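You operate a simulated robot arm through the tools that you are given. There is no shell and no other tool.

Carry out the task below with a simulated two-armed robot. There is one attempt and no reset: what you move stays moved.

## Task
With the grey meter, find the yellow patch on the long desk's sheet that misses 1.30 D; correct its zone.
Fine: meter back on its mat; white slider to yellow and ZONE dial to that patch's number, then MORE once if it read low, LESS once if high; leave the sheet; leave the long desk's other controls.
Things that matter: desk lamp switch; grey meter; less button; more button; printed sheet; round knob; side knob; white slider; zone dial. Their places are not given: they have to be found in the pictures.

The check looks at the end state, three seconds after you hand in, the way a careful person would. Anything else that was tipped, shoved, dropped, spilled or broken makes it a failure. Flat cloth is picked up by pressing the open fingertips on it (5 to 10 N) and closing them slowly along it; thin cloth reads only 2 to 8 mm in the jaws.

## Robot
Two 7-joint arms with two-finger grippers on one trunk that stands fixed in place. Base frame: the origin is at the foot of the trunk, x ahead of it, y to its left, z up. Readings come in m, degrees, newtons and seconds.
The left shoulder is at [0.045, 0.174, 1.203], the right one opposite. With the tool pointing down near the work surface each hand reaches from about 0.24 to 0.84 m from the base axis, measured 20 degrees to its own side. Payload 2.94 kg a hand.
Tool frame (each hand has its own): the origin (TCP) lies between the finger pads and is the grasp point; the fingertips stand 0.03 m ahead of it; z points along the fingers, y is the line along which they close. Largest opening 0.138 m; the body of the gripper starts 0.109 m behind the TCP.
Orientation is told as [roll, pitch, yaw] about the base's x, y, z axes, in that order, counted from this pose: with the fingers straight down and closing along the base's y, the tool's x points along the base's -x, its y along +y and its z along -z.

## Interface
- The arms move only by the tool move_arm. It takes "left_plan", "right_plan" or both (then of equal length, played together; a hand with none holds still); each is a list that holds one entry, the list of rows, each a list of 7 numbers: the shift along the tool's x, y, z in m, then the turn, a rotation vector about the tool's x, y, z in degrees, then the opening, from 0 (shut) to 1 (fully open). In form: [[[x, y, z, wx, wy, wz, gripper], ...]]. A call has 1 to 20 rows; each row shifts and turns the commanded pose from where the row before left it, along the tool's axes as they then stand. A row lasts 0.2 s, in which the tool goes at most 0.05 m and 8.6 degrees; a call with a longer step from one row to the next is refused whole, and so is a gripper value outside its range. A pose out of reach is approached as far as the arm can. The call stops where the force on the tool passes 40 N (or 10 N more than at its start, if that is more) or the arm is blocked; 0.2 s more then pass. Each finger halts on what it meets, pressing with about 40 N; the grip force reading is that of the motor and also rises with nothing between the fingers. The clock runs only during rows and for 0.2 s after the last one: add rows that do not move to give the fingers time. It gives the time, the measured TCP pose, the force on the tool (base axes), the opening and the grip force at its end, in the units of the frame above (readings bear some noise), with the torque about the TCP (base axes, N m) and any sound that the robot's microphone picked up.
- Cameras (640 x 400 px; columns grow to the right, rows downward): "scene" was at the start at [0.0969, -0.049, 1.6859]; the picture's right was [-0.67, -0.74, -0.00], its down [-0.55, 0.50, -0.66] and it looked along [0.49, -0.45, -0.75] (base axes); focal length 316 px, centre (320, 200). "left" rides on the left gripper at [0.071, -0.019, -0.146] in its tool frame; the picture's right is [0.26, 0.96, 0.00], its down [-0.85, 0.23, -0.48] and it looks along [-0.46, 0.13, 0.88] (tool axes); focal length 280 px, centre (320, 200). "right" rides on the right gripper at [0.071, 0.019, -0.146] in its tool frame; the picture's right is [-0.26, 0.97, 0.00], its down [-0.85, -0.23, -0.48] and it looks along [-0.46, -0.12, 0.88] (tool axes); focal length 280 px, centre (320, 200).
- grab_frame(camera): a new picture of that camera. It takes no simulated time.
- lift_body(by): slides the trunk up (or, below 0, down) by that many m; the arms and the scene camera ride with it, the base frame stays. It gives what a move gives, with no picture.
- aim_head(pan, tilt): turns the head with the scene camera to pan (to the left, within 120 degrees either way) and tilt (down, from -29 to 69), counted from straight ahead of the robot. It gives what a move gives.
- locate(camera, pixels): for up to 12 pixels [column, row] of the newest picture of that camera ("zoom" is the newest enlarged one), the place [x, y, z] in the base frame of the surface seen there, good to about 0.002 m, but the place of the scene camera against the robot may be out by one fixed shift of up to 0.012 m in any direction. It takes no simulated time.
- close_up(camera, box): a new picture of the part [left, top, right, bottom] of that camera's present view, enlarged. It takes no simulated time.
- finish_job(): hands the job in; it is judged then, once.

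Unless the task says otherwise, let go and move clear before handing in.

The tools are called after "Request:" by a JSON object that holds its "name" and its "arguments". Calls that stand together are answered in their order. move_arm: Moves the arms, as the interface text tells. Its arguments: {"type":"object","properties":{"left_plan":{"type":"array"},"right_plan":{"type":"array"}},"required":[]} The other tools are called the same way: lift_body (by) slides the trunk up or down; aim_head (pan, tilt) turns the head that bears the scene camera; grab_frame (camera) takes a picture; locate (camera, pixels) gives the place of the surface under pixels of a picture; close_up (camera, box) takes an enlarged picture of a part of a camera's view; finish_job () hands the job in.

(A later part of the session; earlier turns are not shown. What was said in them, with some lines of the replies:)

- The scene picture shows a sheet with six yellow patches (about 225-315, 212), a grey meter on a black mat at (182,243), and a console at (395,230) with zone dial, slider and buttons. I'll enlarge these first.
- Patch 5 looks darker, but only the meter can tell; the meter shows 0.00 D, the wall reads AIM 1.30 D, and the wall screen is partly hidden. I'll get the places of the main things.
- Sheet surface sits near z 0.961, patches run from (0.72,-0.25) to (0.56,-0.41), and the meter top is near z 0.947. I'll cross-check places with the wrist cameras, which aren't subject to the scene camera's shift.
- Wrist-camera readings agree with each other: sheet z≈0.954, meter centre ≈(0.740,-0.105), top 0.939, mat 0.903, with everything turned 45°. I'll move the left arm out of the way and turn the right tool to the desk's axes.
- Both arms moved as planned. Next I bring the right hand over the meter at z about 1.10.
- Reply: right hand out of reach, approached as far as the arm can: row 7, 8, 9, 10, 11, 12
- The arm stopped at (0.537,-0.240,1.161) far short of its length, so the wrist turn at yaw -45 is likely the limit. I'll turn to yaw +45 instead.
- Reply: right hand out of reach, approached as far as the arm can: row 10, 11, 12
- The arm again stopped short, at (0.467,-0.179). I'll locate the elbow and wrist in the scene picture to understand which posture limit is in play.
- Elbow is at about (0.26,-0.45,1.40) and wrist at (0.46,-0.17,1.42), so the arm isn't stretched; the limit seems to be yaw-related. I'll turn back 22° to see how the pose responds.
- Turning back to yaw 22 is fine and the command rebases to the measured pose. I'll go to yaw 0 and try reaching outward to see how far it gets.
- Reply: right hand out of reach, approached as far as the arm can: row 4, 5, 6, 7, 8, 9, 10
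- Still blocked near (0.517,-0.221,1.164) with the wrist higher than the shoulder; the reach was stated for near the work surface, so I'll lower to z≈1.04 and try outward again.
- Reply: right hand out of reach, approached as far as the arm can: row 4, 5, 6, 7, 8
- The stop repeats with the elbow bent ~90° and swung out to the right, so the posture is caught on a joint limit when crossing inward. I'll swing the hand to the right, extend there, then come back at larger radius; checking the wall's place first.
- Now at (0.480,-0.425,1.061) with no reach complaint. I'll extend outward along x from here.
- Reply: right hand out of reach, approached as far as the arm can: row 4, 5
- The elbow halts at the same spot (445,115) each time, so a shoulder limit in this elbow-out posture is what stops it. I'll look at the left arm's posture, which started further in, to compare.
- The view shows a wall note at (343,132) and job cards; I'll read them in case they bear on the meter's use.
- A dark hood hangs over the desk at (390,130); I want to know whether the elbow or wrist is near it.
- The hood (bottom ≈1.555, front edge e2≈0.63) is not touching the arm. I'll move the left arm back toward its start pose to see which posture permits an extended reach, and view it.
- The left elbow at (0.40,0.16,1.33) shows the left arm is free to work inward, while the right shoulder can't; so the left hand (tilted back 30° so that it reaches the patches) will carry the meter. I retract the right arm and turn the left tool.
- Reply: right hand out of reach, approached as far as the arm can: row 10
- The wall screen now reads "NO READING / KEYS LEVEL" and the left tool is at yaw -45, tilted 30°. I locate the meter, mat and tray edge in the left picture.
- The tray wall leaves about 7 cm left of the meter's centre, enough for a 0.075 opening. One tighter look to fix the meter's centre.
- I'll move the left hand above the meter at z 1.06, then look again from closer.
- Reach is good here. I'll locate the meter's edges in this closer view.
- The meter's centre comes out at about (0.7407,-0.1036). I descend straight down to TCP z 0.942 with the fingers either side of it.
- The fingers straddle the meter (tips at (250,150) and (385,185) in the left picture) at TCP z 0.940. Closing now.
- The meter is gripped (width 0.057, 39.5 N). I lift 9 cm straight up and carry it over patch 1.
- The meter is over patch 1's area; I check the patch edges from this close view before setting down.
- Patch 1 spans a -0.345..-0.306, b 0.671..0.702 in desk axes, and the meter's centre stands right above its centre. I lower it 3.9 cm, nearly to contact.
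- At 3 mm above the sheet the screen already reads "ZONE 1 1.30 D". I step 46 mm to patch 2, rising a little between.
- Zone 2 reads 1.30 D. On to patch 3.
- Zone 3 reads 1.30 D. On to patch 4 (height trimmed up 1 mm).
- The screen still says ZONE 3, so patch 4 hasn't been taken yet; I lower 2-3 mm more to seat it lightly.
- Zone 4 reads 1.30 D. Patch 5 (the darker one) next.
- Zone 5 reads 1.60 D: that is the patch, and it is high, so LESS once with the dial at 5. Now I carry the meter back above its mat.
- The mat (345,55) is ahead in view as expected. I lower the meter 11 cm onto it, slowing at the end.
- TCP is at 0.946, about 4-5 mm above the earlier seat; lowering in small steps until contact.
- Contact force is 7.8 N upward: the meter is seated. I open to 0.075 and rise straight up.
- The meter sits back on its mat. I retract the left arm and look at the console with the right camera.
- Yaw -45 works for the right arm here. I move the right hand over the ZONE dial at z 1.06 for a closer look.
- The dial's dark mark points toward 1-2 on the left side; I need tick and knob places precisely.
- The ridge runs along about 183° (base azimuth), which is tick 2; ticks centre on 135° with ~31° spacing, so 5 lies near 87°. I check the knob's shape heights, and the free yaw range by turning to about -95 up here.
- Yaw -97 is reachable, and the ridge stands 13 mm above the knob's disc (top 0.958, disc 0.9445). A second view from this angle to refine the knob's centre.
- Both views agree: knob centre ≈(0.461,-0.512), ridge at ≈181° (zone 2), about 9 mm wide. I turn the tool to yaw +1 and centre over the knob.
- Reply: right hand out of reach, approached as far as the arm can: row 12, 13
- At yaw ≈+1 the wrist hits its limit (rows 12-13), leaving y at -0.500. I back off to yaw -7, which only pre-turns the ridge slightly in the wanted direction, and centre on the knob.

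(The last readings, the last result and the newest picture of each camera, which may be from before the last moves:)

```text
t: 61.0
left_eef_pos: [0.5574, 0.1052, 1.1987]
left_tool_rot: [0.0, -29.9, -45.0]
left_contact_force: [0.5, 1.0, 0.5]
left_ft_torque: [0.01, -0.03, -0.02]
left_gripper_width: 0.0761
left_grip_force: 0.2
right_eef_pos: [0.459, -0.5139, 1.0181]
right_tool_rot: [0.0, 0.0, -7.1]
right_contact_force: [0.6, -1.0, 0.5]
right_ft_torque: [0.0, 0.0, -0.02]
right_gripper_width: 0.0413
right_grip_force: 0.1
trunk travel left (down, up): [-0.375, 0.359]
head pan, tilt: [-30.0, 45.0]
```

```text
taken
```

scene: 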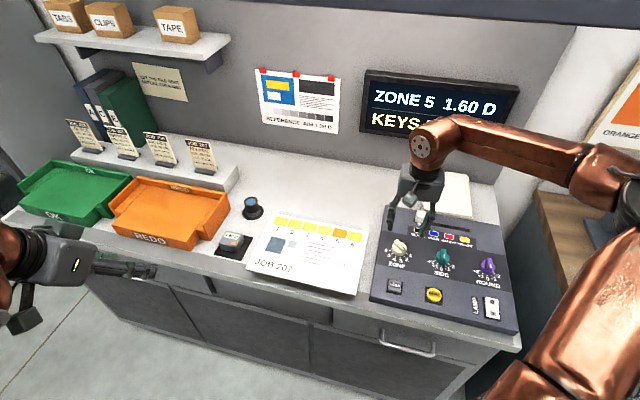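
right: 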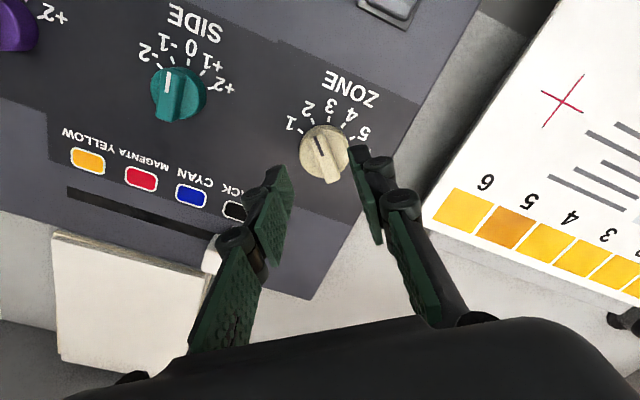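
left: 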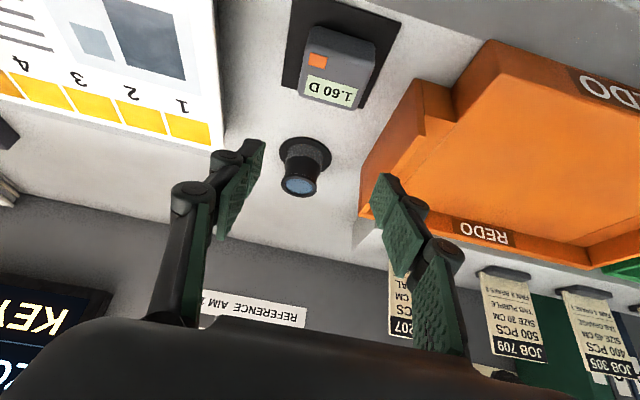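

Now at (0.459,-0.514), yaw -7. I check the ridge's centre from this view.

Request:
{"name": "close_up", "arguments": {"camera": "right", "box": [285, 110, 365, 190]}}

Request:
{"name": "locate", "arguments": {"camera": "right", "pixels": [[320, 140], [326, 156], [330, 175], [318, 147], [325, 137], [323, 165], [337, 162]]}}

```text
5.00 times, centred on (325, 150) of right
```

zoom: 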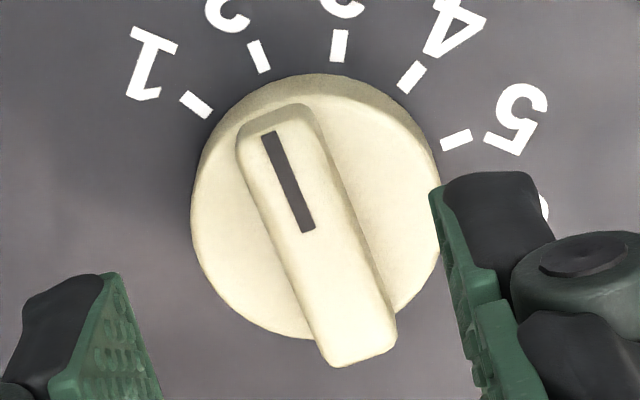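

```text
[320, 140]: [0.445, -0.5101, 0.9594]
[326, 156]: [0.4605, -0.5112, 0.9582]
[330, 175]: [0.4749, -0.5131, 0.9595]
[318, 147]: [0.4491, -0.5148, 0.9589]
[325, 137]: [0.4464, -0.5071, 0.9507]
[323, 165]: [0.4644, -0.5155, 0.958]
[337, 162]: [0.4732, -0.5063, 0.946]
```

The ridge's centre is confirmed at about (0.461,-0.512). I centre, descend so the tips stand 3 mm above the disc, and close on the ridge.

Request:
{"name": "move_arm", "arguments": {"right_plan": [[[-0.0017, 0.0018, 0.015, 0, 0, 0, 0.3], [0, 0, 0.015, 0, 0, 0, 0.3], [0, 0, 0.007, 0, 0, 0, 0.3], [0, 0, 0.003, 0, 0, 0, 0.3], [0, 0, 0, 0, 0, 0, 0.3]]]}}

Request:
{"name": "grab_frame", "arguments": {"camera": "right"}}

```text
t: 62.2
left_eef_pos: [0.5572, 0.1045, 1.2005]
left_tool_rot: [-0.1, -30.0, -45.0]
left_contact_force: [0.0, -0.3, 0.0]
left_ft_torque: [0.02, 0.0, -0.04]
left_gripper_width: 0.0758
left_grip_force: 0.2
right_eef_pos: [0.4609, -0.5133, 0.9776]
right_tool_rot: [0.1, 0.0, -7.1]
right_contact_force: [0.1, 0.3, -0.9]
right_ft_torque: [-0.02, 0.03, -0.01]
right_gripper_width: 0.0416
right_grip_force: 0.1
trunk travel left (down, up): [-0.375, 0.359]
head pan, tilt: [-30.0, 45.0]
```

```text
taken
```

right: 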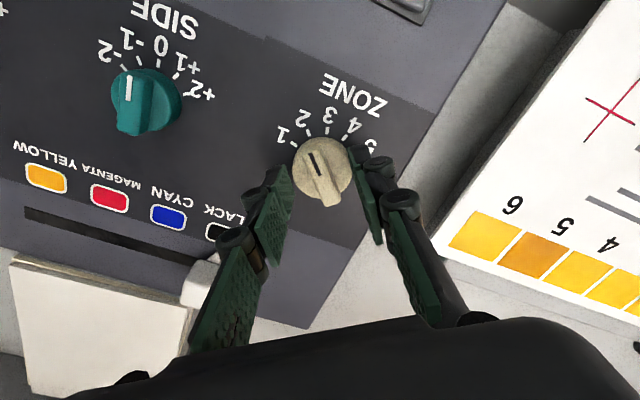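

Tips are straddling the ridge with no contact. Closing slowly.

Request:
{"name": "move_arm", "arguments": {"right_plan": [[[0, 0, 0, 0, 0, 0, 0.22], [0, 0, 0, 0, 0, 0, 0.16], [0, 0, 0, 0, 0, 0, 0.1], [0, 0, 0, 0, 0, 0, 0.05], [0, 0, 0, 0, 0, 0, 0.02], [0, 0, 0, 0, 0, 0, 0.02]]]}}

Request:
{"name": "grab_frame", "arguments": {"camera": "right"}}

```text
t: 63.6
left_eef_pos: [0.5581, 0.105, 1.1991]
left_tool_rot: [-0.1, -30.1, -44.9]
left_contact_force: [-0.2, 0.7, -0.1]
left_ft_torque: [0.0, -0.01, 0.01]
left_gripper_width: 0.0765
left_grip_force: 0.1
right_eef_pos: [0.4613, -0.5118, 0.9781]
right_tool_rot: [0.0, -0.1, -7.1]
right_contact_force: [2.7, 7.8, -3.8]
right_ft_torque: [0.14, -0.48, 0.03]
right_gripper_width: 0.0127
right_grip_force: 39.3
trunk travel left (down, up): [-0.375, 0.359]
head pan, tilt: [-30.0, 45.0]
```

```text
taken
```

right: 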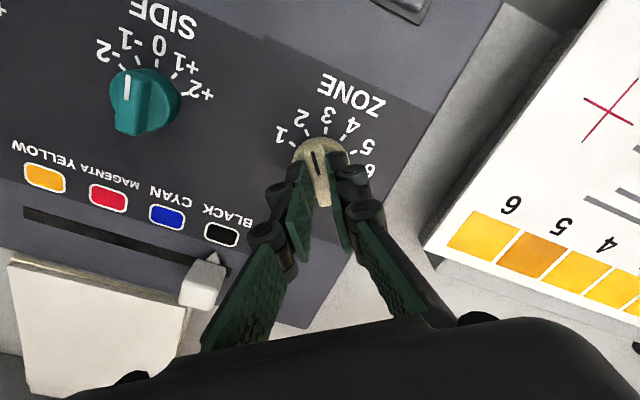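

Gripped at 12.7 mm with a slight sideways push of 8 N, so I shift 1 mm in +y and turn the first 42° clockwise (seen from above).

Request:
{"name": "move_arm", "arguments": {"right_plan": [[[0, 0.001, 0, 0, 0, 0, 0.02], [0, 0, 0, 0, 0, 7, 0.02], [0, 0, 0, 0, 0, 7, 0.02], [0, 0, 0, 0, 0, 7, 0.02], [0, 0, 0, 0, 0, 7, 0.02], [0, 0, 0, 0, 0, 7, 0.02], [0, 0, 0, 0, 0, 7, 0.02], [0, 0, 0, 0, 0, 0, 0.02]]]}}

Request:
{"name": "close_up", "arguments": {"camera": "right", "box": [240, 90, 400, 230]}}

```text
t: 65.4
left_eef_pos: [0.5577, 0.1058, 1.199]
left_tool_rot: [-0.1, -30.0, -44.9]
left_contact_force: [0.0, 0.2, 0.4]
left_ft_torque: [0.0, -0.01, 0.01]
left_gripper_width: 0.0757
left_grip_force: 0.1
right_eef_pos: [0.4606, -0.5121, 0.9793]
right_tool_rot: [0.0, 0.0, -49.1]
right_contact_force: [8.4, 2.2, 3.0]
right_ft_torque: [-0.66, -0.89, 0.02]
right_gripper_width: 0.0124
right_grip_force: 39.0
trunk travel left (down, up): [-0.375, 0.359]
head pan, tilt: [-30.0, 45.0]
```

```text
2.86 times, centred on (320, 160) of right
```

zoom: 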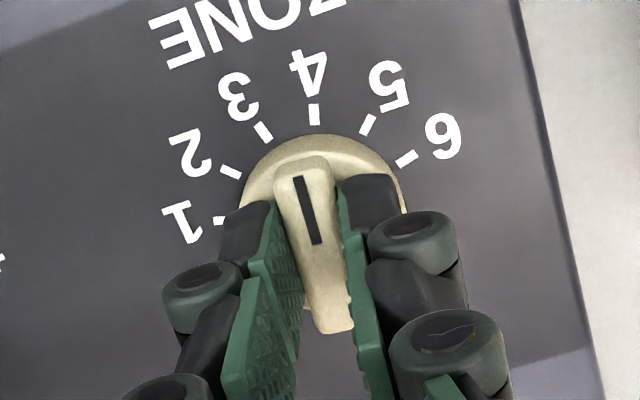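

The dial turns with the grip and now points between 3 and 4. I ease the side force and continue another 42° to tick 5.

Request:
{"name": "move_arm", "arguments": {"right_plan": [[[0, 0.001, 0, 0, 0, 0, 0.02], [0, 0, 0, 0, 0, 7, 0.02], [0, 0, 0, 0, 0, 7, 0.02], [0, 0, 0, 0, 0, 7, 0.02], [0, 0, 0, 0, 0, 7, 0.02], [0, 0, 0, 0, 0, 7, 0.02], [0, 0, 0, 0, 0, 6, 0.02], [0, 0, 0, 0, 0, 0, 0.02], [0, 0, 0, 0, 0, 0, 0.02]]]}}

Request:
{"name": "close_up", "arguments": {"camera": "right", "box": [240, 90, 400, 230]}}

```text
t: 67.4
left_eef_pos: [0.5593, 0.1046, 1.1998]
left_tool_rot: [-0.1, -29.8, -44.9]
left_contact_force: [0.7, 0.3, 0.4]
left_ft_torque: [0.0, 0.0, 0.02]
left_gripper_width: 0.0757
left_grip_force: 0.0
right_eef_pos: [0.4628, -0.5098, 0.978]
right_tool_rot: [-0.1, 0.0, -90.1]
right_contact_force: [15.4, -0.5, 2.8]
right_ft_torque: [0.11, -0.37, -0.02]
right_gripper_width: 0.0127
right_grip_force: 39.1
trunk travel left (down, up): [-0.375, 0.359]
head pan, tilt: [-30.0, 45.0]
```

```text
2.86 times, centred on (320, 160) of right
```

zoom: 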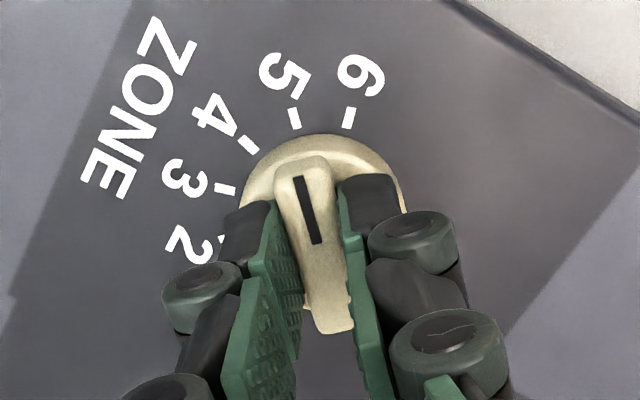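

The mark now points at tick 5. I relieve the 15 N side force, then open the fingers and rise.

Request:
{"name": "move_arm", "arguments": {"right_plan": [[[0, 0.001, 0, 0, 0, 0, 0.02], [0, 0.0005, 0, 0, 0, 0, 0.02], [0, 0, 0, 0, 0, 0, 0.12], [0, 0, 0, 0, 0, 0, 0.2], [0, 0, 0, 0, 0, 0, 0.28], [0, 0, 0, 0, 0, 0, 0.3], [0, 0, -0.015, 0, 0, 0, 0.3], [0, 0, -0.03, 0, 0, 0, 0.3], [0, 0, -0.03, 0, 0, 0, 0.3], [0, 0, 0, 0, 0, 0, 0.3]]]}}

Request:
{"name": "close_up", "arguments": {"camera": "right", "box": [260, 70, 400, 190]}}

Request:
{"name": "grab_frame", "arguments": {"camera": "scene"}}

Request:
{"name": "close_up", "arguments": {"camera": "scene", "box": [360, 190, 530, 340]}}

```text
t: 69.6
left_eef_pos: [0.5573, 0.1046, 1.1992]
left_tool_rot: [0.1, -29.9, -45.0]
left_contact_force: [0.2, -0.6, -0.2]
left_ft_torque: [0.0, -0.02, 0.04]
left_gripper_width: 0.0757
left_grip_force: 0.1
right_eef_pos: [0.4631, -0.5112, 1.0536]
right_tool_rot: [0.0, -0.1, -90.0]
right_contact_force: [0.8, -0.6, -0.6]
right_ft_torque: [0.0, 0.02, 0.04]
right_gripper_width: 0.0416
right_grip_force: 0.1
trunk travel left (down, up): [-0.375, 0.359]
head pan, tilt: [-30.0, 45.0]
```

```text
3.33 times, centred on (330, 130) of right
```

zoom: 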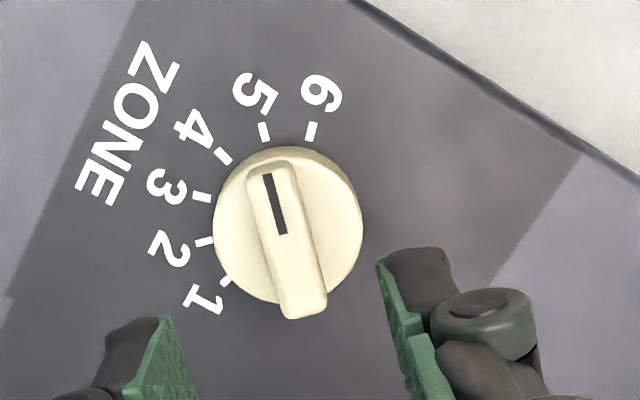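

```text
taken
```

scene: 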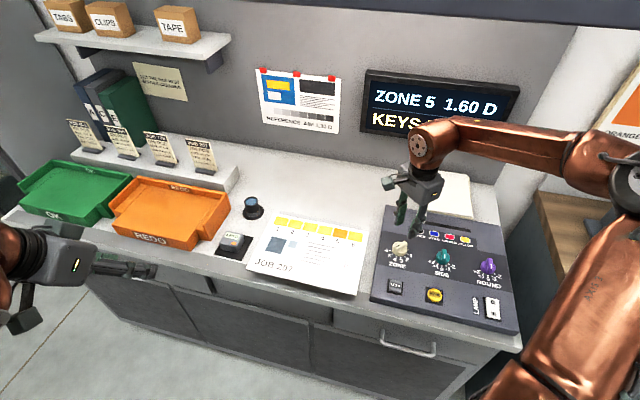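

```text
2.67 times, centred on (445, 265) of scene
```

zoom: 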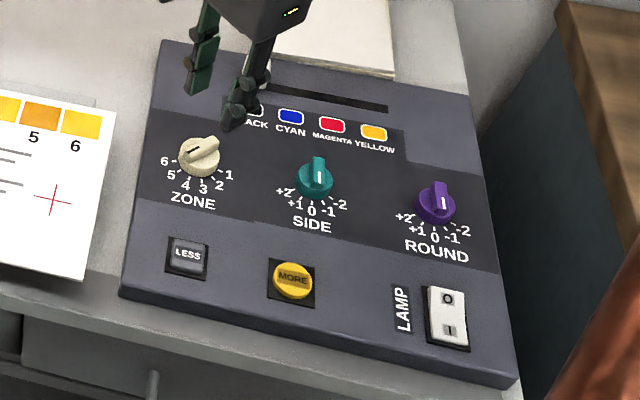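

The dial's mark seems to stand at 5; I verify its angle by locating ridge and ticks.

Request:
{"name": "close_up", "arguments": {"camera": "right", "box": [280, 75, 370, 175]}}

Request:
{"name": "locate", "arguments": {"camera": "right", "pixels": [[311, 123], [315, 139], [319, 158], [305, 123], [316, 121], [312, 160], [325, 156], [310, 110], [324, 109], [297, 117], [290, 129], [298, 153]]}}

```text
4.00 times, centred on (325, 125) of right
```

zoom: 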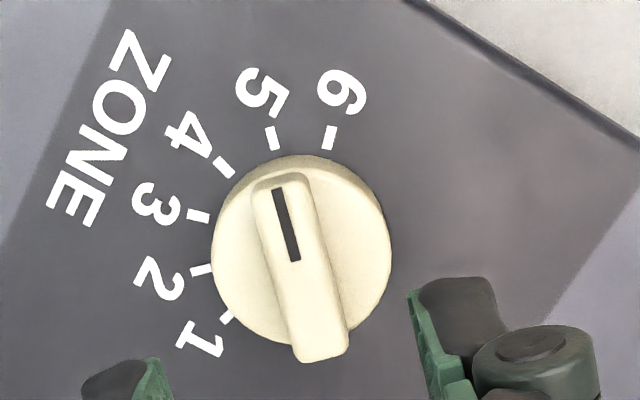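

```text
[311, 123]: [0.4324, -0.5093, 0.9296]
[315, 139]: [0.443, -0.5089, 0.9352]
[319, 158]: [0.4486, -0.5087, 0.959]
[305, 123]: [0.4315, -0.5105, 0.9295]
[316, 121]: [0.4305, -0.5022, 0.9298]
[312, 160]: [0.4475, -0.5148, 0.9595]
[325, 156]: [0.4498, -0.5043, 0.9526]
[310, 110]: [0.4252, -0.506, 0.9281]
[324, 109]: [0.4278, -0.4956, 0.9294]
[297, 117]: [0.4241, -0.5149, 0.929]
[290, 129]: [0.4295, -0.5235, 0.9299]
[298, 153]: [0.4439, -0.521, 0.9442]
```

Those points referred to the older full frame; I ask again through the enlarged picture.

Request:
{"name": "locate", "arguments": {"camera": "zoom", "pixels": [[277, 190], [295, 260], [318, 345], [258, 190], [305, 182], [298, 350], [345, 335], [273, 138], [330, 138], [223, 166], [200, 215], [227, 317]]}}

```text
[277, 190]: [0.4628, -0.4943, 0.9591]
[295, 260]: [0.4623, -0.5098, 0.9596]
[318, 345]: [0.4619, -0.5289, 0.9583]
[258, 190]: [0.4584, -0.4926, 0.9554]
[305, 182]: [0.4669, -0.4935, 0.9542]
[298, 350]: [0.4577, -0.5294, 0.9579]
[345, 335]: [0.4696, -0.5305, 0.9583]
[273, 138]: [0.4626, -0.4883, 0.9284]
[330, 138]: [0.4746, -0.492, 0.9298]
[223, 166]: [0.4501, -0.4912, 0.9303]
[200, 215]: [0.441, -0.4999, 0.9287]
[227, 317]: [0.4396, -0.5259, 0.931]
```

The ridge lies at 88.5° and tick 5 at 89°: the dial is on 5. Next the slider: I move over it with yaw -45.

Request:
{"name": "move_arm", "arguments": {"right_plan": [[[-0.0325, 0.013, -0.003, 0, 0, 0, 0.3], [-0.0325, 0.013, -0.003, 0, 0, 0, 0.3], [-0.0325, 0.013, -0.003, 0, 0, 0, 0.3], [-0.0325, 0.013, -0.003, 0, 0, 0, 0.3], [0, 0, 0, 0, 0, -7.5, 0.4], [0, 0, 0, 0, 0, -7.5, 0.4], [0, 0, 0, 0, 0, -7.5, 0.4], [0, 0, 0, 0, 0, -7.5, 0.4], [0, 0, 0, 0, 0, -7.5, 0.4], [0, 0, 0, 0, 0, -7.5, 0.4], [0, 0, 0, 0, 0, 0, 0.4]]]}}

Request:
{"name": "grab_frame", "arguments": {"camera": "right"}}

Request:
{"name": "grab_frame", "arguments": {"camera": "scene"}}

```text
t: 72.0
left_eef_pos: [0.557, 0.1054, 1.2002]
left_tool_rot: [0.0, -29.9, -44.9]
left_contact_force: [-1.0, 0.0, -0.3]
left_ft_torque: [0.01, -0.04, -0.03]
left_gripper_width: 0.0761
left_grip_force: 0.1
right_eef_pos: [0.5155, -0.6424, 1.0648]
right_tool_rot: [0.0, 0.1, -45.0]
right_contact_force: [-0.2, 0.4, -0.2]
right_ft_torque: [0.01, -0.02, 0.0]
right_gripper_width: 0.0551
right_grip_force: 0.0
trunk travel left (down, up): [-0.375, 0.359]
head pan, tilt: [-30.0, 45.0]
```

```text
taken
```

right: 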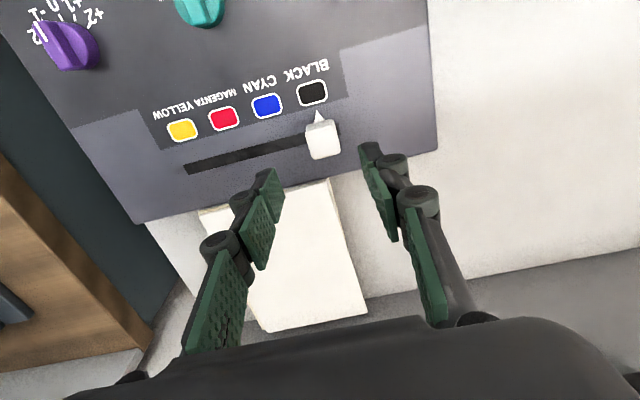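

```text
taken
```

scene: 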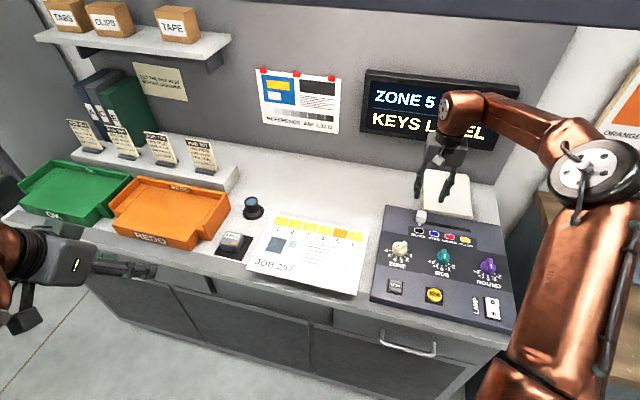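

Request:
{"name": "close_up", "arguments": {"camera": "right", "box": [160, 70, 350, 190]}}

Request:
{"name": "locate", "arguments": {"camera": "right", "pixels": [[311, 92], [267, 105], [223, 117], [182, 129], [319, 117], [320, 130], [323, 145], [308, 128], [334, 125], [324, 155], [190, 168], [340, 135]]}}

```text
3.33 times, centred on (255, 130) of right
```

zoom: 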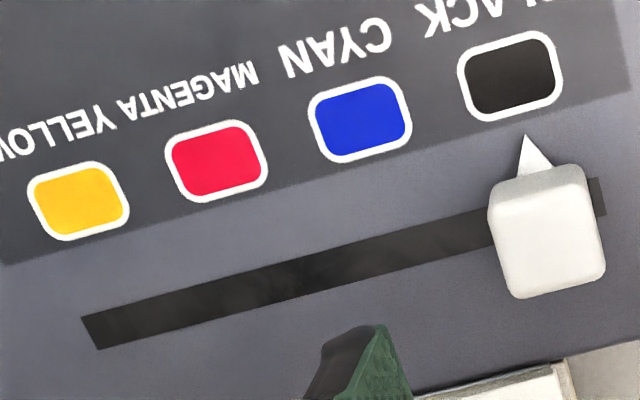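

```text
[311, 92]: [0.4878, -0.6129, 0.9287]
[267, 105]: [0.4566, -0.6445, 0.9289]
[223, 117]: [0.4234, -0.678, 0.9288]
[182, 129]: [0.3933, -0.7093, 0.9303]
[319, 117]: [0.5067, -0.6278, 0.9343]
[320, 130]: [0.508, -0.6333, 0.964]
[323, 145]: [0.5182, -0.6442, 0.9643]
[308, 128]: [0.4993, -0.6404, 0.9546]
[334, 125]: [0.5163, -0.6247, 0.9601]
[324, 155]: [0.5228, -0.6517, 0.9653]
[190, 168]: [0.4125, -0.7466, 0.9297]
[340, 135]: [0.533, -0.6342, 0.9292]
```

Slider block is centred near (a 0.089, b 0.818), 24 mm wide, top 0.965; labels are 45 mm apart, and yellow is at a 0.223. The hand is already centred over it; I descend to z 0.970 and close.

Request:
{"name": "move_arm", "arguments": {"right_plan": [[[0, 0, 0.025, 0, 0, 0, 0.4], [0, 0, 0.025, 0, 0, 0, 0.4], [0, 0, 0.025, 0, 0, 0, 0.4], [0, 0, 0.012, 0, 0, 0, 0.4], [0, 0, 0.008, 0, 0, 0, 0.4], [0, 0, 0, 0, 0, 0, 0.4]]]}}

Request:
{"name": "grab_frame", "arguments": {"camera": "right"}}

```text
t: 73.4
left_eef_pos: [0.5569, 0.1053, 1.1993]
left_tool_rot: [-0.1, -30.0, -45.0]
left_contact_force: [0.6, -0.4, 0.0]
left_ft_torque: [-0.02, -0.04, 0.0]
left_gripper_width: 0.0758
left_grip_force: 0.1
right_eef_pos: [0.5136, -0.6412, 0.97]
right_tool_rot: [-0.1, 0.0, -45.1]
right_contact_force: [0.6, -0.2, 0.6]
right_ft_torque: [0.02, 0.02, 0.05]
right_gripper_width: 0.0554
right_grip_force: 0.0
trunk travel left (down, up): [-0.375, 0.359]
head pan, tilt: [-30.0, 45.0]
```

```text
taken
```

right: 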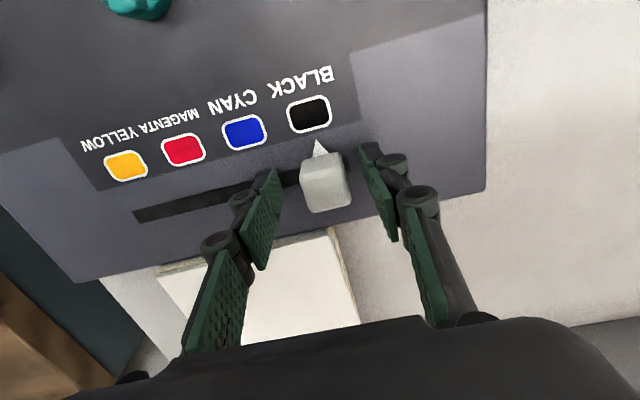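

The fingers straddle the white block (326,182) evenly. Closing on it.

Request:
{"name": "move_arm", "arguments": {"right_plan": [[[0, 0, 0, 0, 0, 0, 0.3], [0, 0, 0, 0, 0, 0, 0.22], [0, 0, 0, 0, 0, 0, 0.15], [0, 0, 0, 0, 0, 0, 0.1], [0, 0, 0, 0, 0, 0, 0.1]]]}}

```text
t: 74.6
left_eef_pos: [0.5578, 0.1061, 1.1996]
left_tool_rot: [0.0, -30.0, -45.0]
left_contact_force: [-0.6, 0.0, -0.5]
left_ft_torque: [0.01, 0.01, 0.05]
left_gripper_width: 0.0759
left_grip_force: 0.1
right_eef_pos: [0.514, -0.6417, 0.9711]
right_tool_rot: [0.1, -0.1, -45.0]
right_contact_force: [3.3, 2.4, 0.2]
right_ft_torque: [0.39, 0.0, 0.19]
right_gripper_width: 0.0278
right_grip_force: 45.5
trunk travel left (down, up): [-0.375, 0.359]
head pan, tilt: [-30.0, 45.0]
```

Gripped at 27.8 mm. I drag it 135 mm toward yellow along the slot.

Request:
{"name": "move_arm", "arguments": {"right_plan": [[[0, -0.008, 0, 0, 0, 0, 0.1], [0, -0.015, 0, 0, 0, 0, 0.1], [0, -0.015, 0, 0, 0, 0, 0.1], [0, -0.015, 0, 0, 0, 0, 0.1], [0, -0.015, 0, 0, 0, 0, 0.1], [0, -0.015, 0, 0, 0, 0, 0.1], [0, -0.015, 0, 0, 0, 0, 0.1], [0, -0.015, 0, 0, 0, 0, 0.1], [0, -0.012, 0, 0, 0, 0, 0.1], [0, -0.008, 0, 0, 0, 0, 0.1], [0, 0, 0, 0, 0, 0, 0.1]]]}}

Request:
{"name": "grab_frame", "arguments": {"camera": "right"}}

```text
t: 77.0
left_eef_pos: [0.5578, 0.1072, 1.2004]
left_tool_rot: [0.0, -30.0, -45.0]
left_contact_force: [-0.1, -0.7, 0.4]
left_ft_torque: [-0.01, 0.03, 0.0]
left_gripper_width: 0.076
left_grip_force: 0.1
right_eef_pos: [0.4204, -0.7348, 0.9707]
right_tool_rot: [0.0, 0.0, -45.1]
right_contact_force: [2.8, -0.4, 8.1]
right_ft_torque: [0.46, 0.46, 0.02]
right_gripper_width: 0.0273
right_grip_force: 44.5
trunk travel left (down, up): [-0.375, 0.359]
head pan, tilt: [-30.0, 45.0]
```

```text
taken
```

right: 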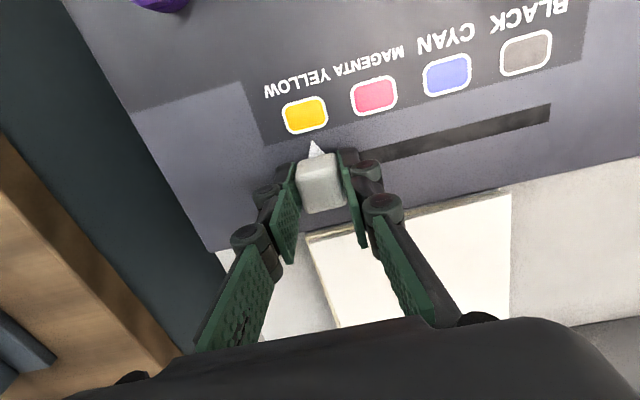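

Only the yellow swatch is bright now and the pointer (315,143) lines up with it. I open, rise, and verify.

Request:
{"name": "move_arm", "arguments": {"right_plan": [[[0, 0, 0, 0, 0, 0, 0.24], [0, 0, 0, 0, 0, 0, 0.3], [0, 0, 0, 0, 0, 0, 0.36], [0, 0, 0, 0, 0, 0, 0.4], [0, 0, -0.02, 0, 0, 0, 0.4], [0, 0, -0.035, 0, 0, 0, 0.4], [0, 0, -0.035, 0, 0, 0, 0.4], [0, 0, 0, 0, 0, 0, 0.4]]]}}

Request:
{"name": "grab_frame", "arguments": {"camera": "right"}}

Request:
{"name": "close_up", "arguments": {"camera": "right", "box": [260, 70, 400, 180]}}

```text
t: 78.8
left_eef_pos: [0.5574, 0.1053, 1.2004]
left_tool_rot: [0.0, -30.0, -45.1]
left_contact_force: [1.0, -0.5, 0.4]
left_ft_torque: [0.0, -0.02, -0.02]
left_gripper_width: 0.0757
left_grip_force: 0.1
right_eef_pos: [0.4179, -0.7344, 1.059]
right_tool_rot: [-0.1, 0.0, -45.1]
right_contact_force: [-0.6, -0.7, 0.1]
right_ft_torque: [0.05, 0.02, 0.0]
right_gripper_width: 0.0552
right_grip_force: 0.1
trunk travel left (down, up): [-0.375, 0.359]
head pan, tilt: [-30.0, 45.0]
```

```text
taken
```

right: 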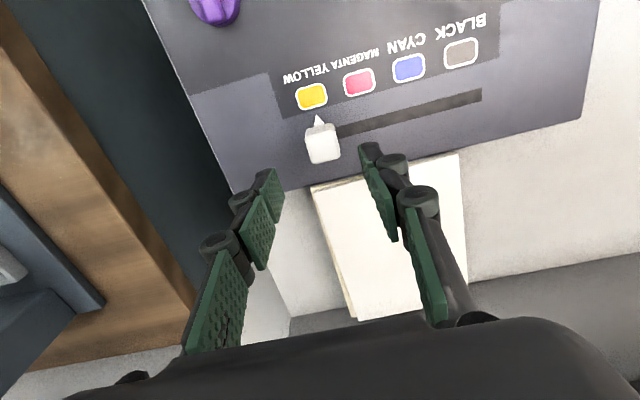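

```text
3.64 times, centred on (330, 125) of right
```

zoom: 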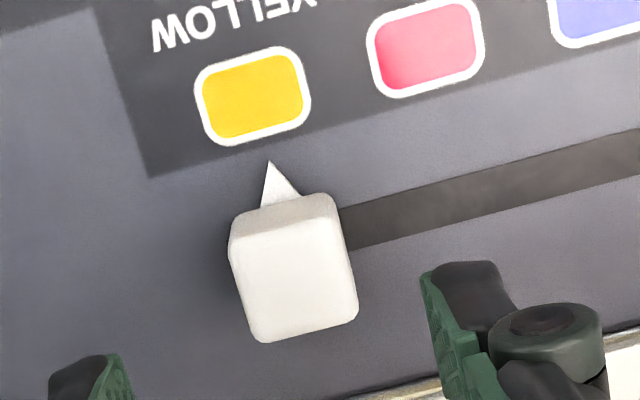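

The pointer's offset from the yellow swatch equals what it was at black, so the slider is seated at yellow. Next I move over the LESS button with the fingers shut.

Request:
{"name": "move_arm", "arguments": {"right_plan": [[[0.0316, 0.0234, 0, 0, 0, 0, 0.3], [0.0316, 0.0234, 0, 0, 0, 0, 0.2], [0.0316, 0.0234, 0, 0, 0, 0, 0.1], [0.0316, 0.0234, 0, 0, 0, 0, 0], [0.0316, 0.0234, 0, 0, 0, 0, 0], [0.0316, 0.0234, 0, 0, 0, 0, 0], [0.0316, 0.0234, 0, 0, 0, 0, 0], [0.0316, 0.0234, 0, 0, 0, 0, 0], [0, 0, 0, 0, 0, 0, 0], [0, 0, 0, 0, 0, 0, 0]]]}}

Request:
{"name": "grab_frame", "arguments": {"camera": "right"}}

Request:
{"name": "grab_frame", "arguments": {"camera": "scene"}}

```text
t: 81.0
left_eef_pos: [0.5571, 0.1072, 1.1995]
left_tool_rot: [0.1, -30.0, -44.9]
left_contact_force: [-0.2, 0.5, -0.3]
left_ft_torque: [-0.02, 0.0, -0.02]
left_gripper_width: 0.076
left_grip_force: 0.0
right_eef_pos: [0.3771, -0.4227, 1.0586]
right_tool_rot: [0.0, 0.1, -45.1]
right_contact_force: [0.8, 0.0, -0.2]
right_ft_torque: [-0.04, -0.01, -0.01]
right_gripper_width: 0.0001
right_grip_force: 28.6
trunk travel left (down, up): [-0.375, 0.359]
head pan, tilt: [-30.0, 45.0]
```

```text
taken
```

right: 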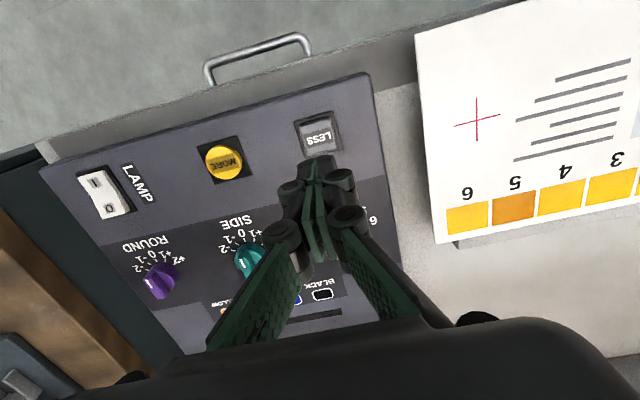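

```text
taken
```

scene: 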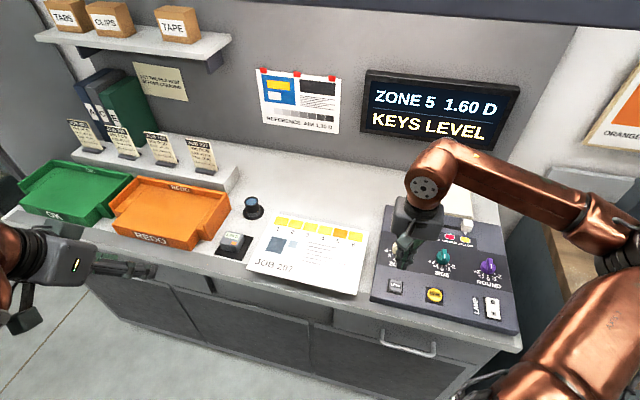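

Request:
{"name": "close_up", "arguments": {"camera": "right", "box": [280, 100, 360, 170]}}

Request:
{"name": "locate", "arguments": {"camera": "right", "pixels": [[317, 136], [304, 128], [331, 122], [305, 145], [330, 143], [297, 122], [337, 112], [317, 128], [318, 148], [290, 140]]}}

```text
5.71 times, centred on (320, 135) of right
```

zoom: 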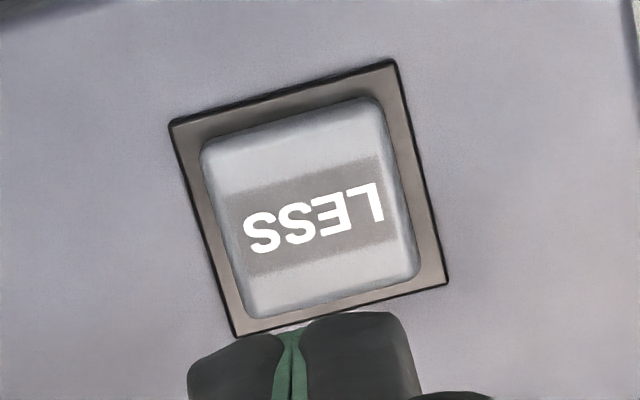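

```text
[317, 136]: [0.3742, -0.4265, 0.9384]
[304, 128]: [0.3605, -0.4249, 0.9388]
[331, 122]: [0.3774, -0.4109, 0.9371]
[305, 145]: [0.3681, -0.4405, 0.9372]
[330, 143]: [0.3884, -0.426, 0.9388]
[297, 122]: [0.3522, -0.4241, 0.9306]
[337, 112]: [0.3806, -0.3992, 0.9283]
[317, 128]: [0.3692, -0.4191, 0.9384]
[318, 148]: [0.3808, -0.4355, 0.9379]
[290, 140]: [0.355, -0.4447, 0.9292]
```

LESS centre is at (0.3742,-0.4260), top 0.9385. I centre over it and go down to 5 mm above.

Request:
{"name": "move_arm", "arguments": {"right_plan": [[[0, -0.0044, 0.02, 0, 0, 0, 0], [0, 0, 0.03, 0, 0, 0, 0], [0, 0, 0.025, 0, 0, 0, 0], [0, 0, 0.01, 0, 0, 0, 0], [0, 0, 0, 0, 0, 0, 0]]]}}

Request:
{"name": "grab_frame", "arguments": {"camera": "right"}}

Request:
{"name": "close_up", "arguments": {"camera": "scene", "box": [360, 190, 530, 340]}}

```text
t: 82.2
left_eef_pos: [0.5579, 0.1049, 1.2013]
left_tool_rot: [0.0, -30.0, -44.9]
left_contact_force: [0.2, -0.4, 0.3]
left_ft_torque: [0.02, 0.02, 0.0]
left_gripper_width: 0.0759
left_grip_force: 0.0
right_eef_pos: [0.371, -0.4267, 0.9747]
right_tool_rot: [0.0, 0.0, -45.2]
right_contact_force: [0.7, 0.6, -0.6]
right_ft_torque: [-0.01, 0.01, 0.03]
right_gripper_width: 0.0
right_grip_force: 28.8
trunk travel left (down, up): [-0.375, 0.359]
head pan, tilt: [-30.0, 45.0]
```

```text
taken
```

right: 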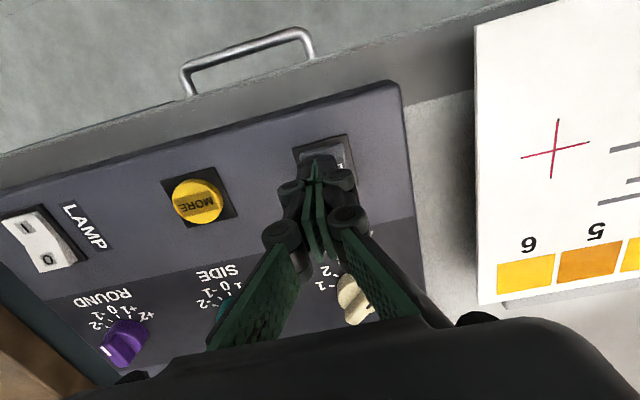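

```text
2.67 times, centred on (445, 265) of scene
```

zoom: 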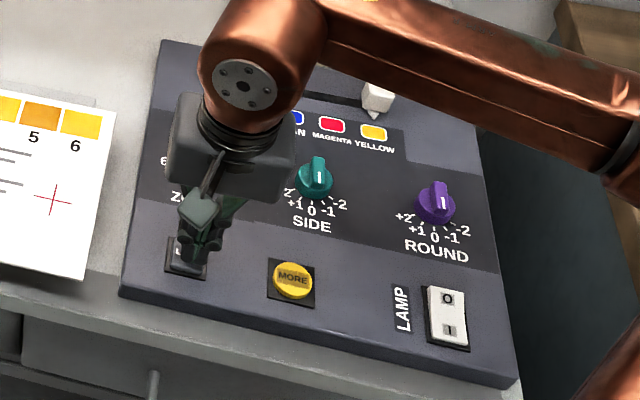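

Fingertips are right above LESS. I press down gently in 2 mm steps and hold.

Request:
{"name": "move_arm", "arguments": {"right_plan": [[[-0.001, 0.0015, 0, 0, 0, 0, 0], [0, 0, 0.003, 0, 0, 0, 0], [0, 0, 0.002, 0, 0, 0, 0], [0, 0, 0.002, 0, 0, 0, 0], [0, 0, 0.002, 0, 0, 0, 0], [0, 0, 0, 0, 0, 0, 0]]]}}

Request:
{"name": "grab_frame", "arguments": {"camera": "scene"}}

```text
t: 83.6
left_eef_pos: [0.5571, 0.1045, 1.2008]
left_tool_rot: [0.0, -30.1, -45.0]
left_contact_force: [0.6, 0.0, -0.1]
left_ft_torque: [0.02, 0.04, 0.0]
left_gripper_width: 0.0759
left_grip_force: 0.0
right_eef_pos: [0.3731, -0.4251, 0.966]
right_tool_rot: [0.1, 0.0, -45.1]
right_contact_force: [-0.3, -0.2, 0.2]
right_ft_torque: [-0.01, 0.02, 0.05]
right_gripper_width: 0.0
right_grip_force: 28.1
trunk travel left (down, up): [-0.375, 0.359]
head pan, tilt: [-30.0, 45.0]
```

```text
taken
```

scene: 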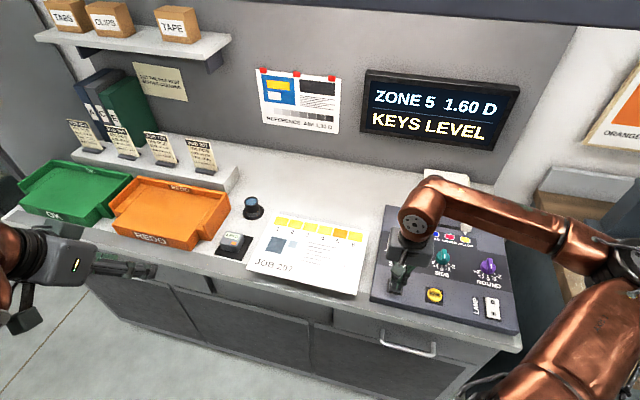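

No contact yet at TCP 0.966. I keep going down in small steps.

Request:
{"name": "move_arm", "arguments": {"right_plan": [[[0, 0, 0.0015, 0, 0, 0, 0], [0, 0, 0.0015, 0, 0, 0, 0], [0, 0, 0, 0, 0, 0, 0]]]}}

Request:
{"name": "close_up", "arguments": {"camera": "scene", "box": [360, 60, 530, 160]}}

```text
t: 84.4
left_eef_pos: [0.5564, 0.104, 1.2002]
left_tool_rot: [-0.1, -30.0, -45.0]
left_contact_force: [0.0, 1.0, -0.3]
left_ft_torque: [0.01, 0.0, -0.03]
left_gripper_width: 0.0759
left_grip_force: 0.0
right_eef_pos: [0.3734, -0.4259, 0.9631]
right_tool_rot: [0.0, 0.0, -45.1]
right_contact_force: [0.1, -0.3, 1.2]
right_ft_torque: [0.02, -0.05, 0.01]
right_gripper_width: 0.0059
right_grip_force: 28.3
trunk travel left (down, up): [-0.375, 0.359]
head pan, tilt: [-30.0, 45.0]
```

```text
3.76 times, centred on (445, 110) of scene
```

zoom: 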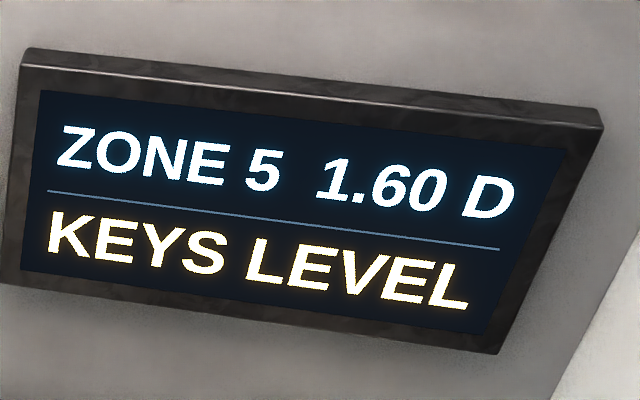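

A first touch (1.2 N; the fingers spread slightly to 6 mm). I continue pressing by small steps watching for sound.

Request:
{"name": "move_arm", "arguments": {"right_plan": [[[0, 0, 0.0012, 0, 0, 0, 0], [0, 0, 0.0012, 0, 0, 0, 0], [0, 0, 0, 0, 0, 0, 0]]]}}

Request:
{"name": "close_up", "arguments": {"camera": "scene", "box": [360, 60, 530, 160]}}

Request:
{"name": "grab_frame", "arguments": {"camera": "right"}}

```text
t: 85.2
left_eef_pos: [0.5559, 0.1051, 1.2003]
left_tool_rot: [0.1, -30.0, -44.9]
left_contact_force: [0.2, -0.3, -0.6]
left_ft_torque: [-0.01, -0.03, 0.04]
left_gripper_width: 0.076
left_grip_force: 0.0
right_eef_pos: [0.3725, -0.4264, 0.9616]
right_tool_rot: [0.0, 0.0, -45.1]
right_contact_force: [0.1, 0.7, 3.9]
right_ft_torque: [0.01, -0.01, 0.03]
right_gripper_width: 0.0058
right_grip_force: 28.0
trunk travel left (down, up): [-0.375, 0.359]
head pan, tilt: [-30.0, 45.0]
heard: click
```

```text
3.76 times, centred on (445, 110) of scene
```

zoom: 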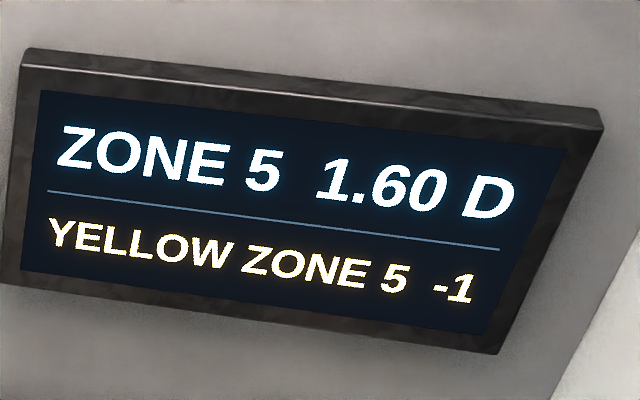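

```text
taken
```

right: 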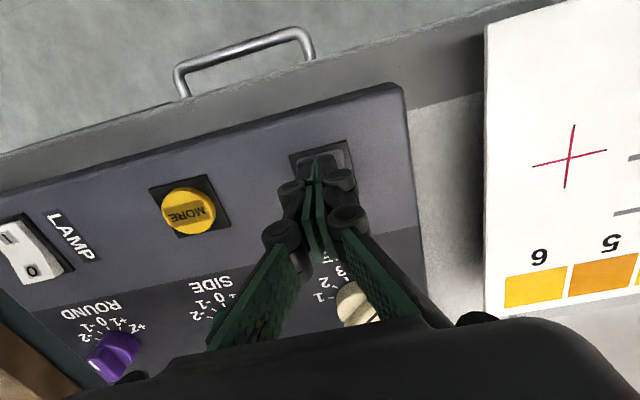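

A click was heard and the screen reads "YELLOW ZONE 5 -1": exactly one LESS. I rise straight up and move clear.

Request:
{"name": "move_arm", "arguments": {"right_plan": [[[0, 0, -0.02, 0, 0, 0, 0], [0, 0, -0.04, 0, 0, 0, 0], [0, 0, -0.045, 0, 0, 0, 0], [0, 0, -0.045, 0, 0, 0, 0], [0.01, -0.03, -0.03, 0, 0, 0, 0], [0.01, -0.03, -0.02, 0, 0, 0, 0], [0.01, -0.03, 0, 0, 0, 0, 0], [0, 0, 0, 0, 0, 0, 0]]]}}

Request:
{"name": "grab_frame", "arguments": {"camera": "scene"}}

Request:
{"name": "close_up", "arguments": {"camera": "scene", "box": [360, 190, 530, 340]}}

Request:
{"name": "close_up", "arguments": {"camera": "scene", "box": [200, 180, 380, 310]}}

Request:
{"name": "close_up", "arguments": {"camera": "scene", "box": [360, 60, 530, 160]}}

```text
t: 87.0
left_eef_pos: [0.5576, 0.1057, 1.2003]
left_tool_rot: [-0.1, -30.0, -44.9]
left_contact_force: [0.7, -0.2, 0.5]
left_ft_torque: [-0.05, 0.0, 0.02]
left_gripper_width: 0.076
left_grip_force: 0.1
right_eef_pos: [0.2882, -0.4689, 1.1638]
right_tool_rot: [-0.1, 0.0, -45.2]
right_contact_force: [0.8, -0.2, 0.2]
right_ft_torque: [-0.02, 0.01, 0.0]
right_gripper_width: 0.0
right_grip_force: 28.5
trunk travel left (down, up): [-0.375, 0.359]
head pan, tilt: [-30.0, 45.0]
```

```text
taken
```

scene: 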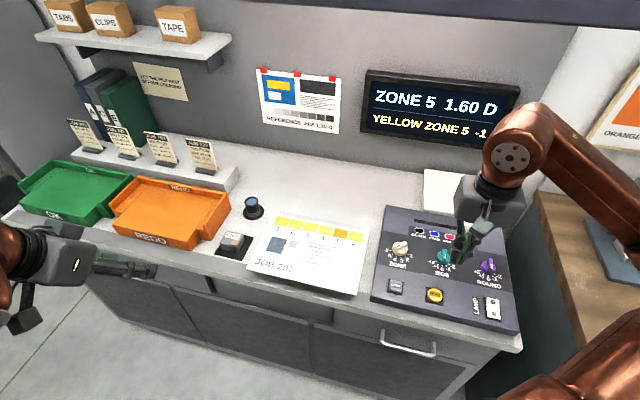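

```text
2.67 times, centred on (445, 265) of scene
```

zoom: 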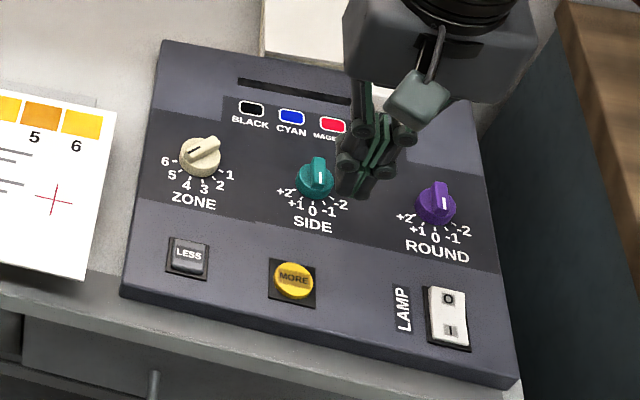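

```text
3.08 times, centred on (290, 245) of scene
```

zoom: 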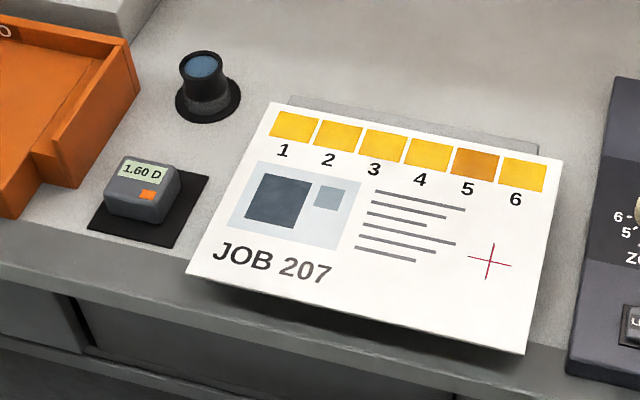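

```text
3.76 times, centred on (445, 110) of scene
```

zoom: 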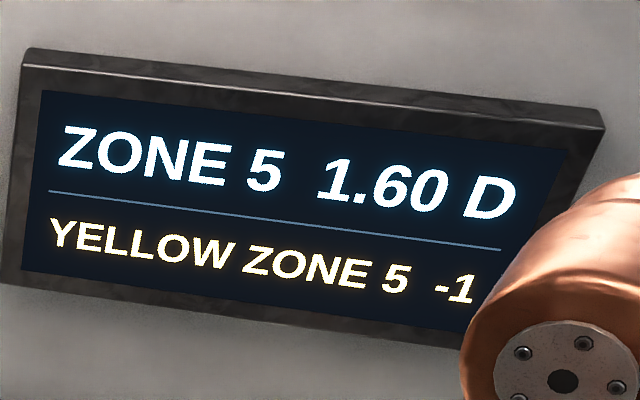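

The screen still reads "YELLOW ZONE 5 -1". The meter is on its mat at (235,242), and the sheet, SIDE, ROUND and LAMP are unchanged. Both hands are clear of everything, so I'm handing in.

Request:
{"name": "finish_job", "arguments": {}}

```text
The job is handed in.
```

I found the patch and handed the job in: zone 5 was the one off aim, and I corrected it with a single press of LESS.

- **Readings:** patches 1 to 4 each read 1.30 D and patch 5 read 1.60 D, which is high. I did not measure patch 6, since the task said only one patch misses.
- **Controls:** the white slider is at yellow and the ZONE dial is at 5. I heard one click from LESS, and the wall screen now shows "YELLOW ZONE 5 -1".
- **Left as found:** the meter is back on its mat. In the last pictures the sheet, the side and round knobs, the MORE button and the lamp switch looked unchanged.

The left hand carried the meter because the right arm could not reach it. Both hands were clear of everything before I handed in.
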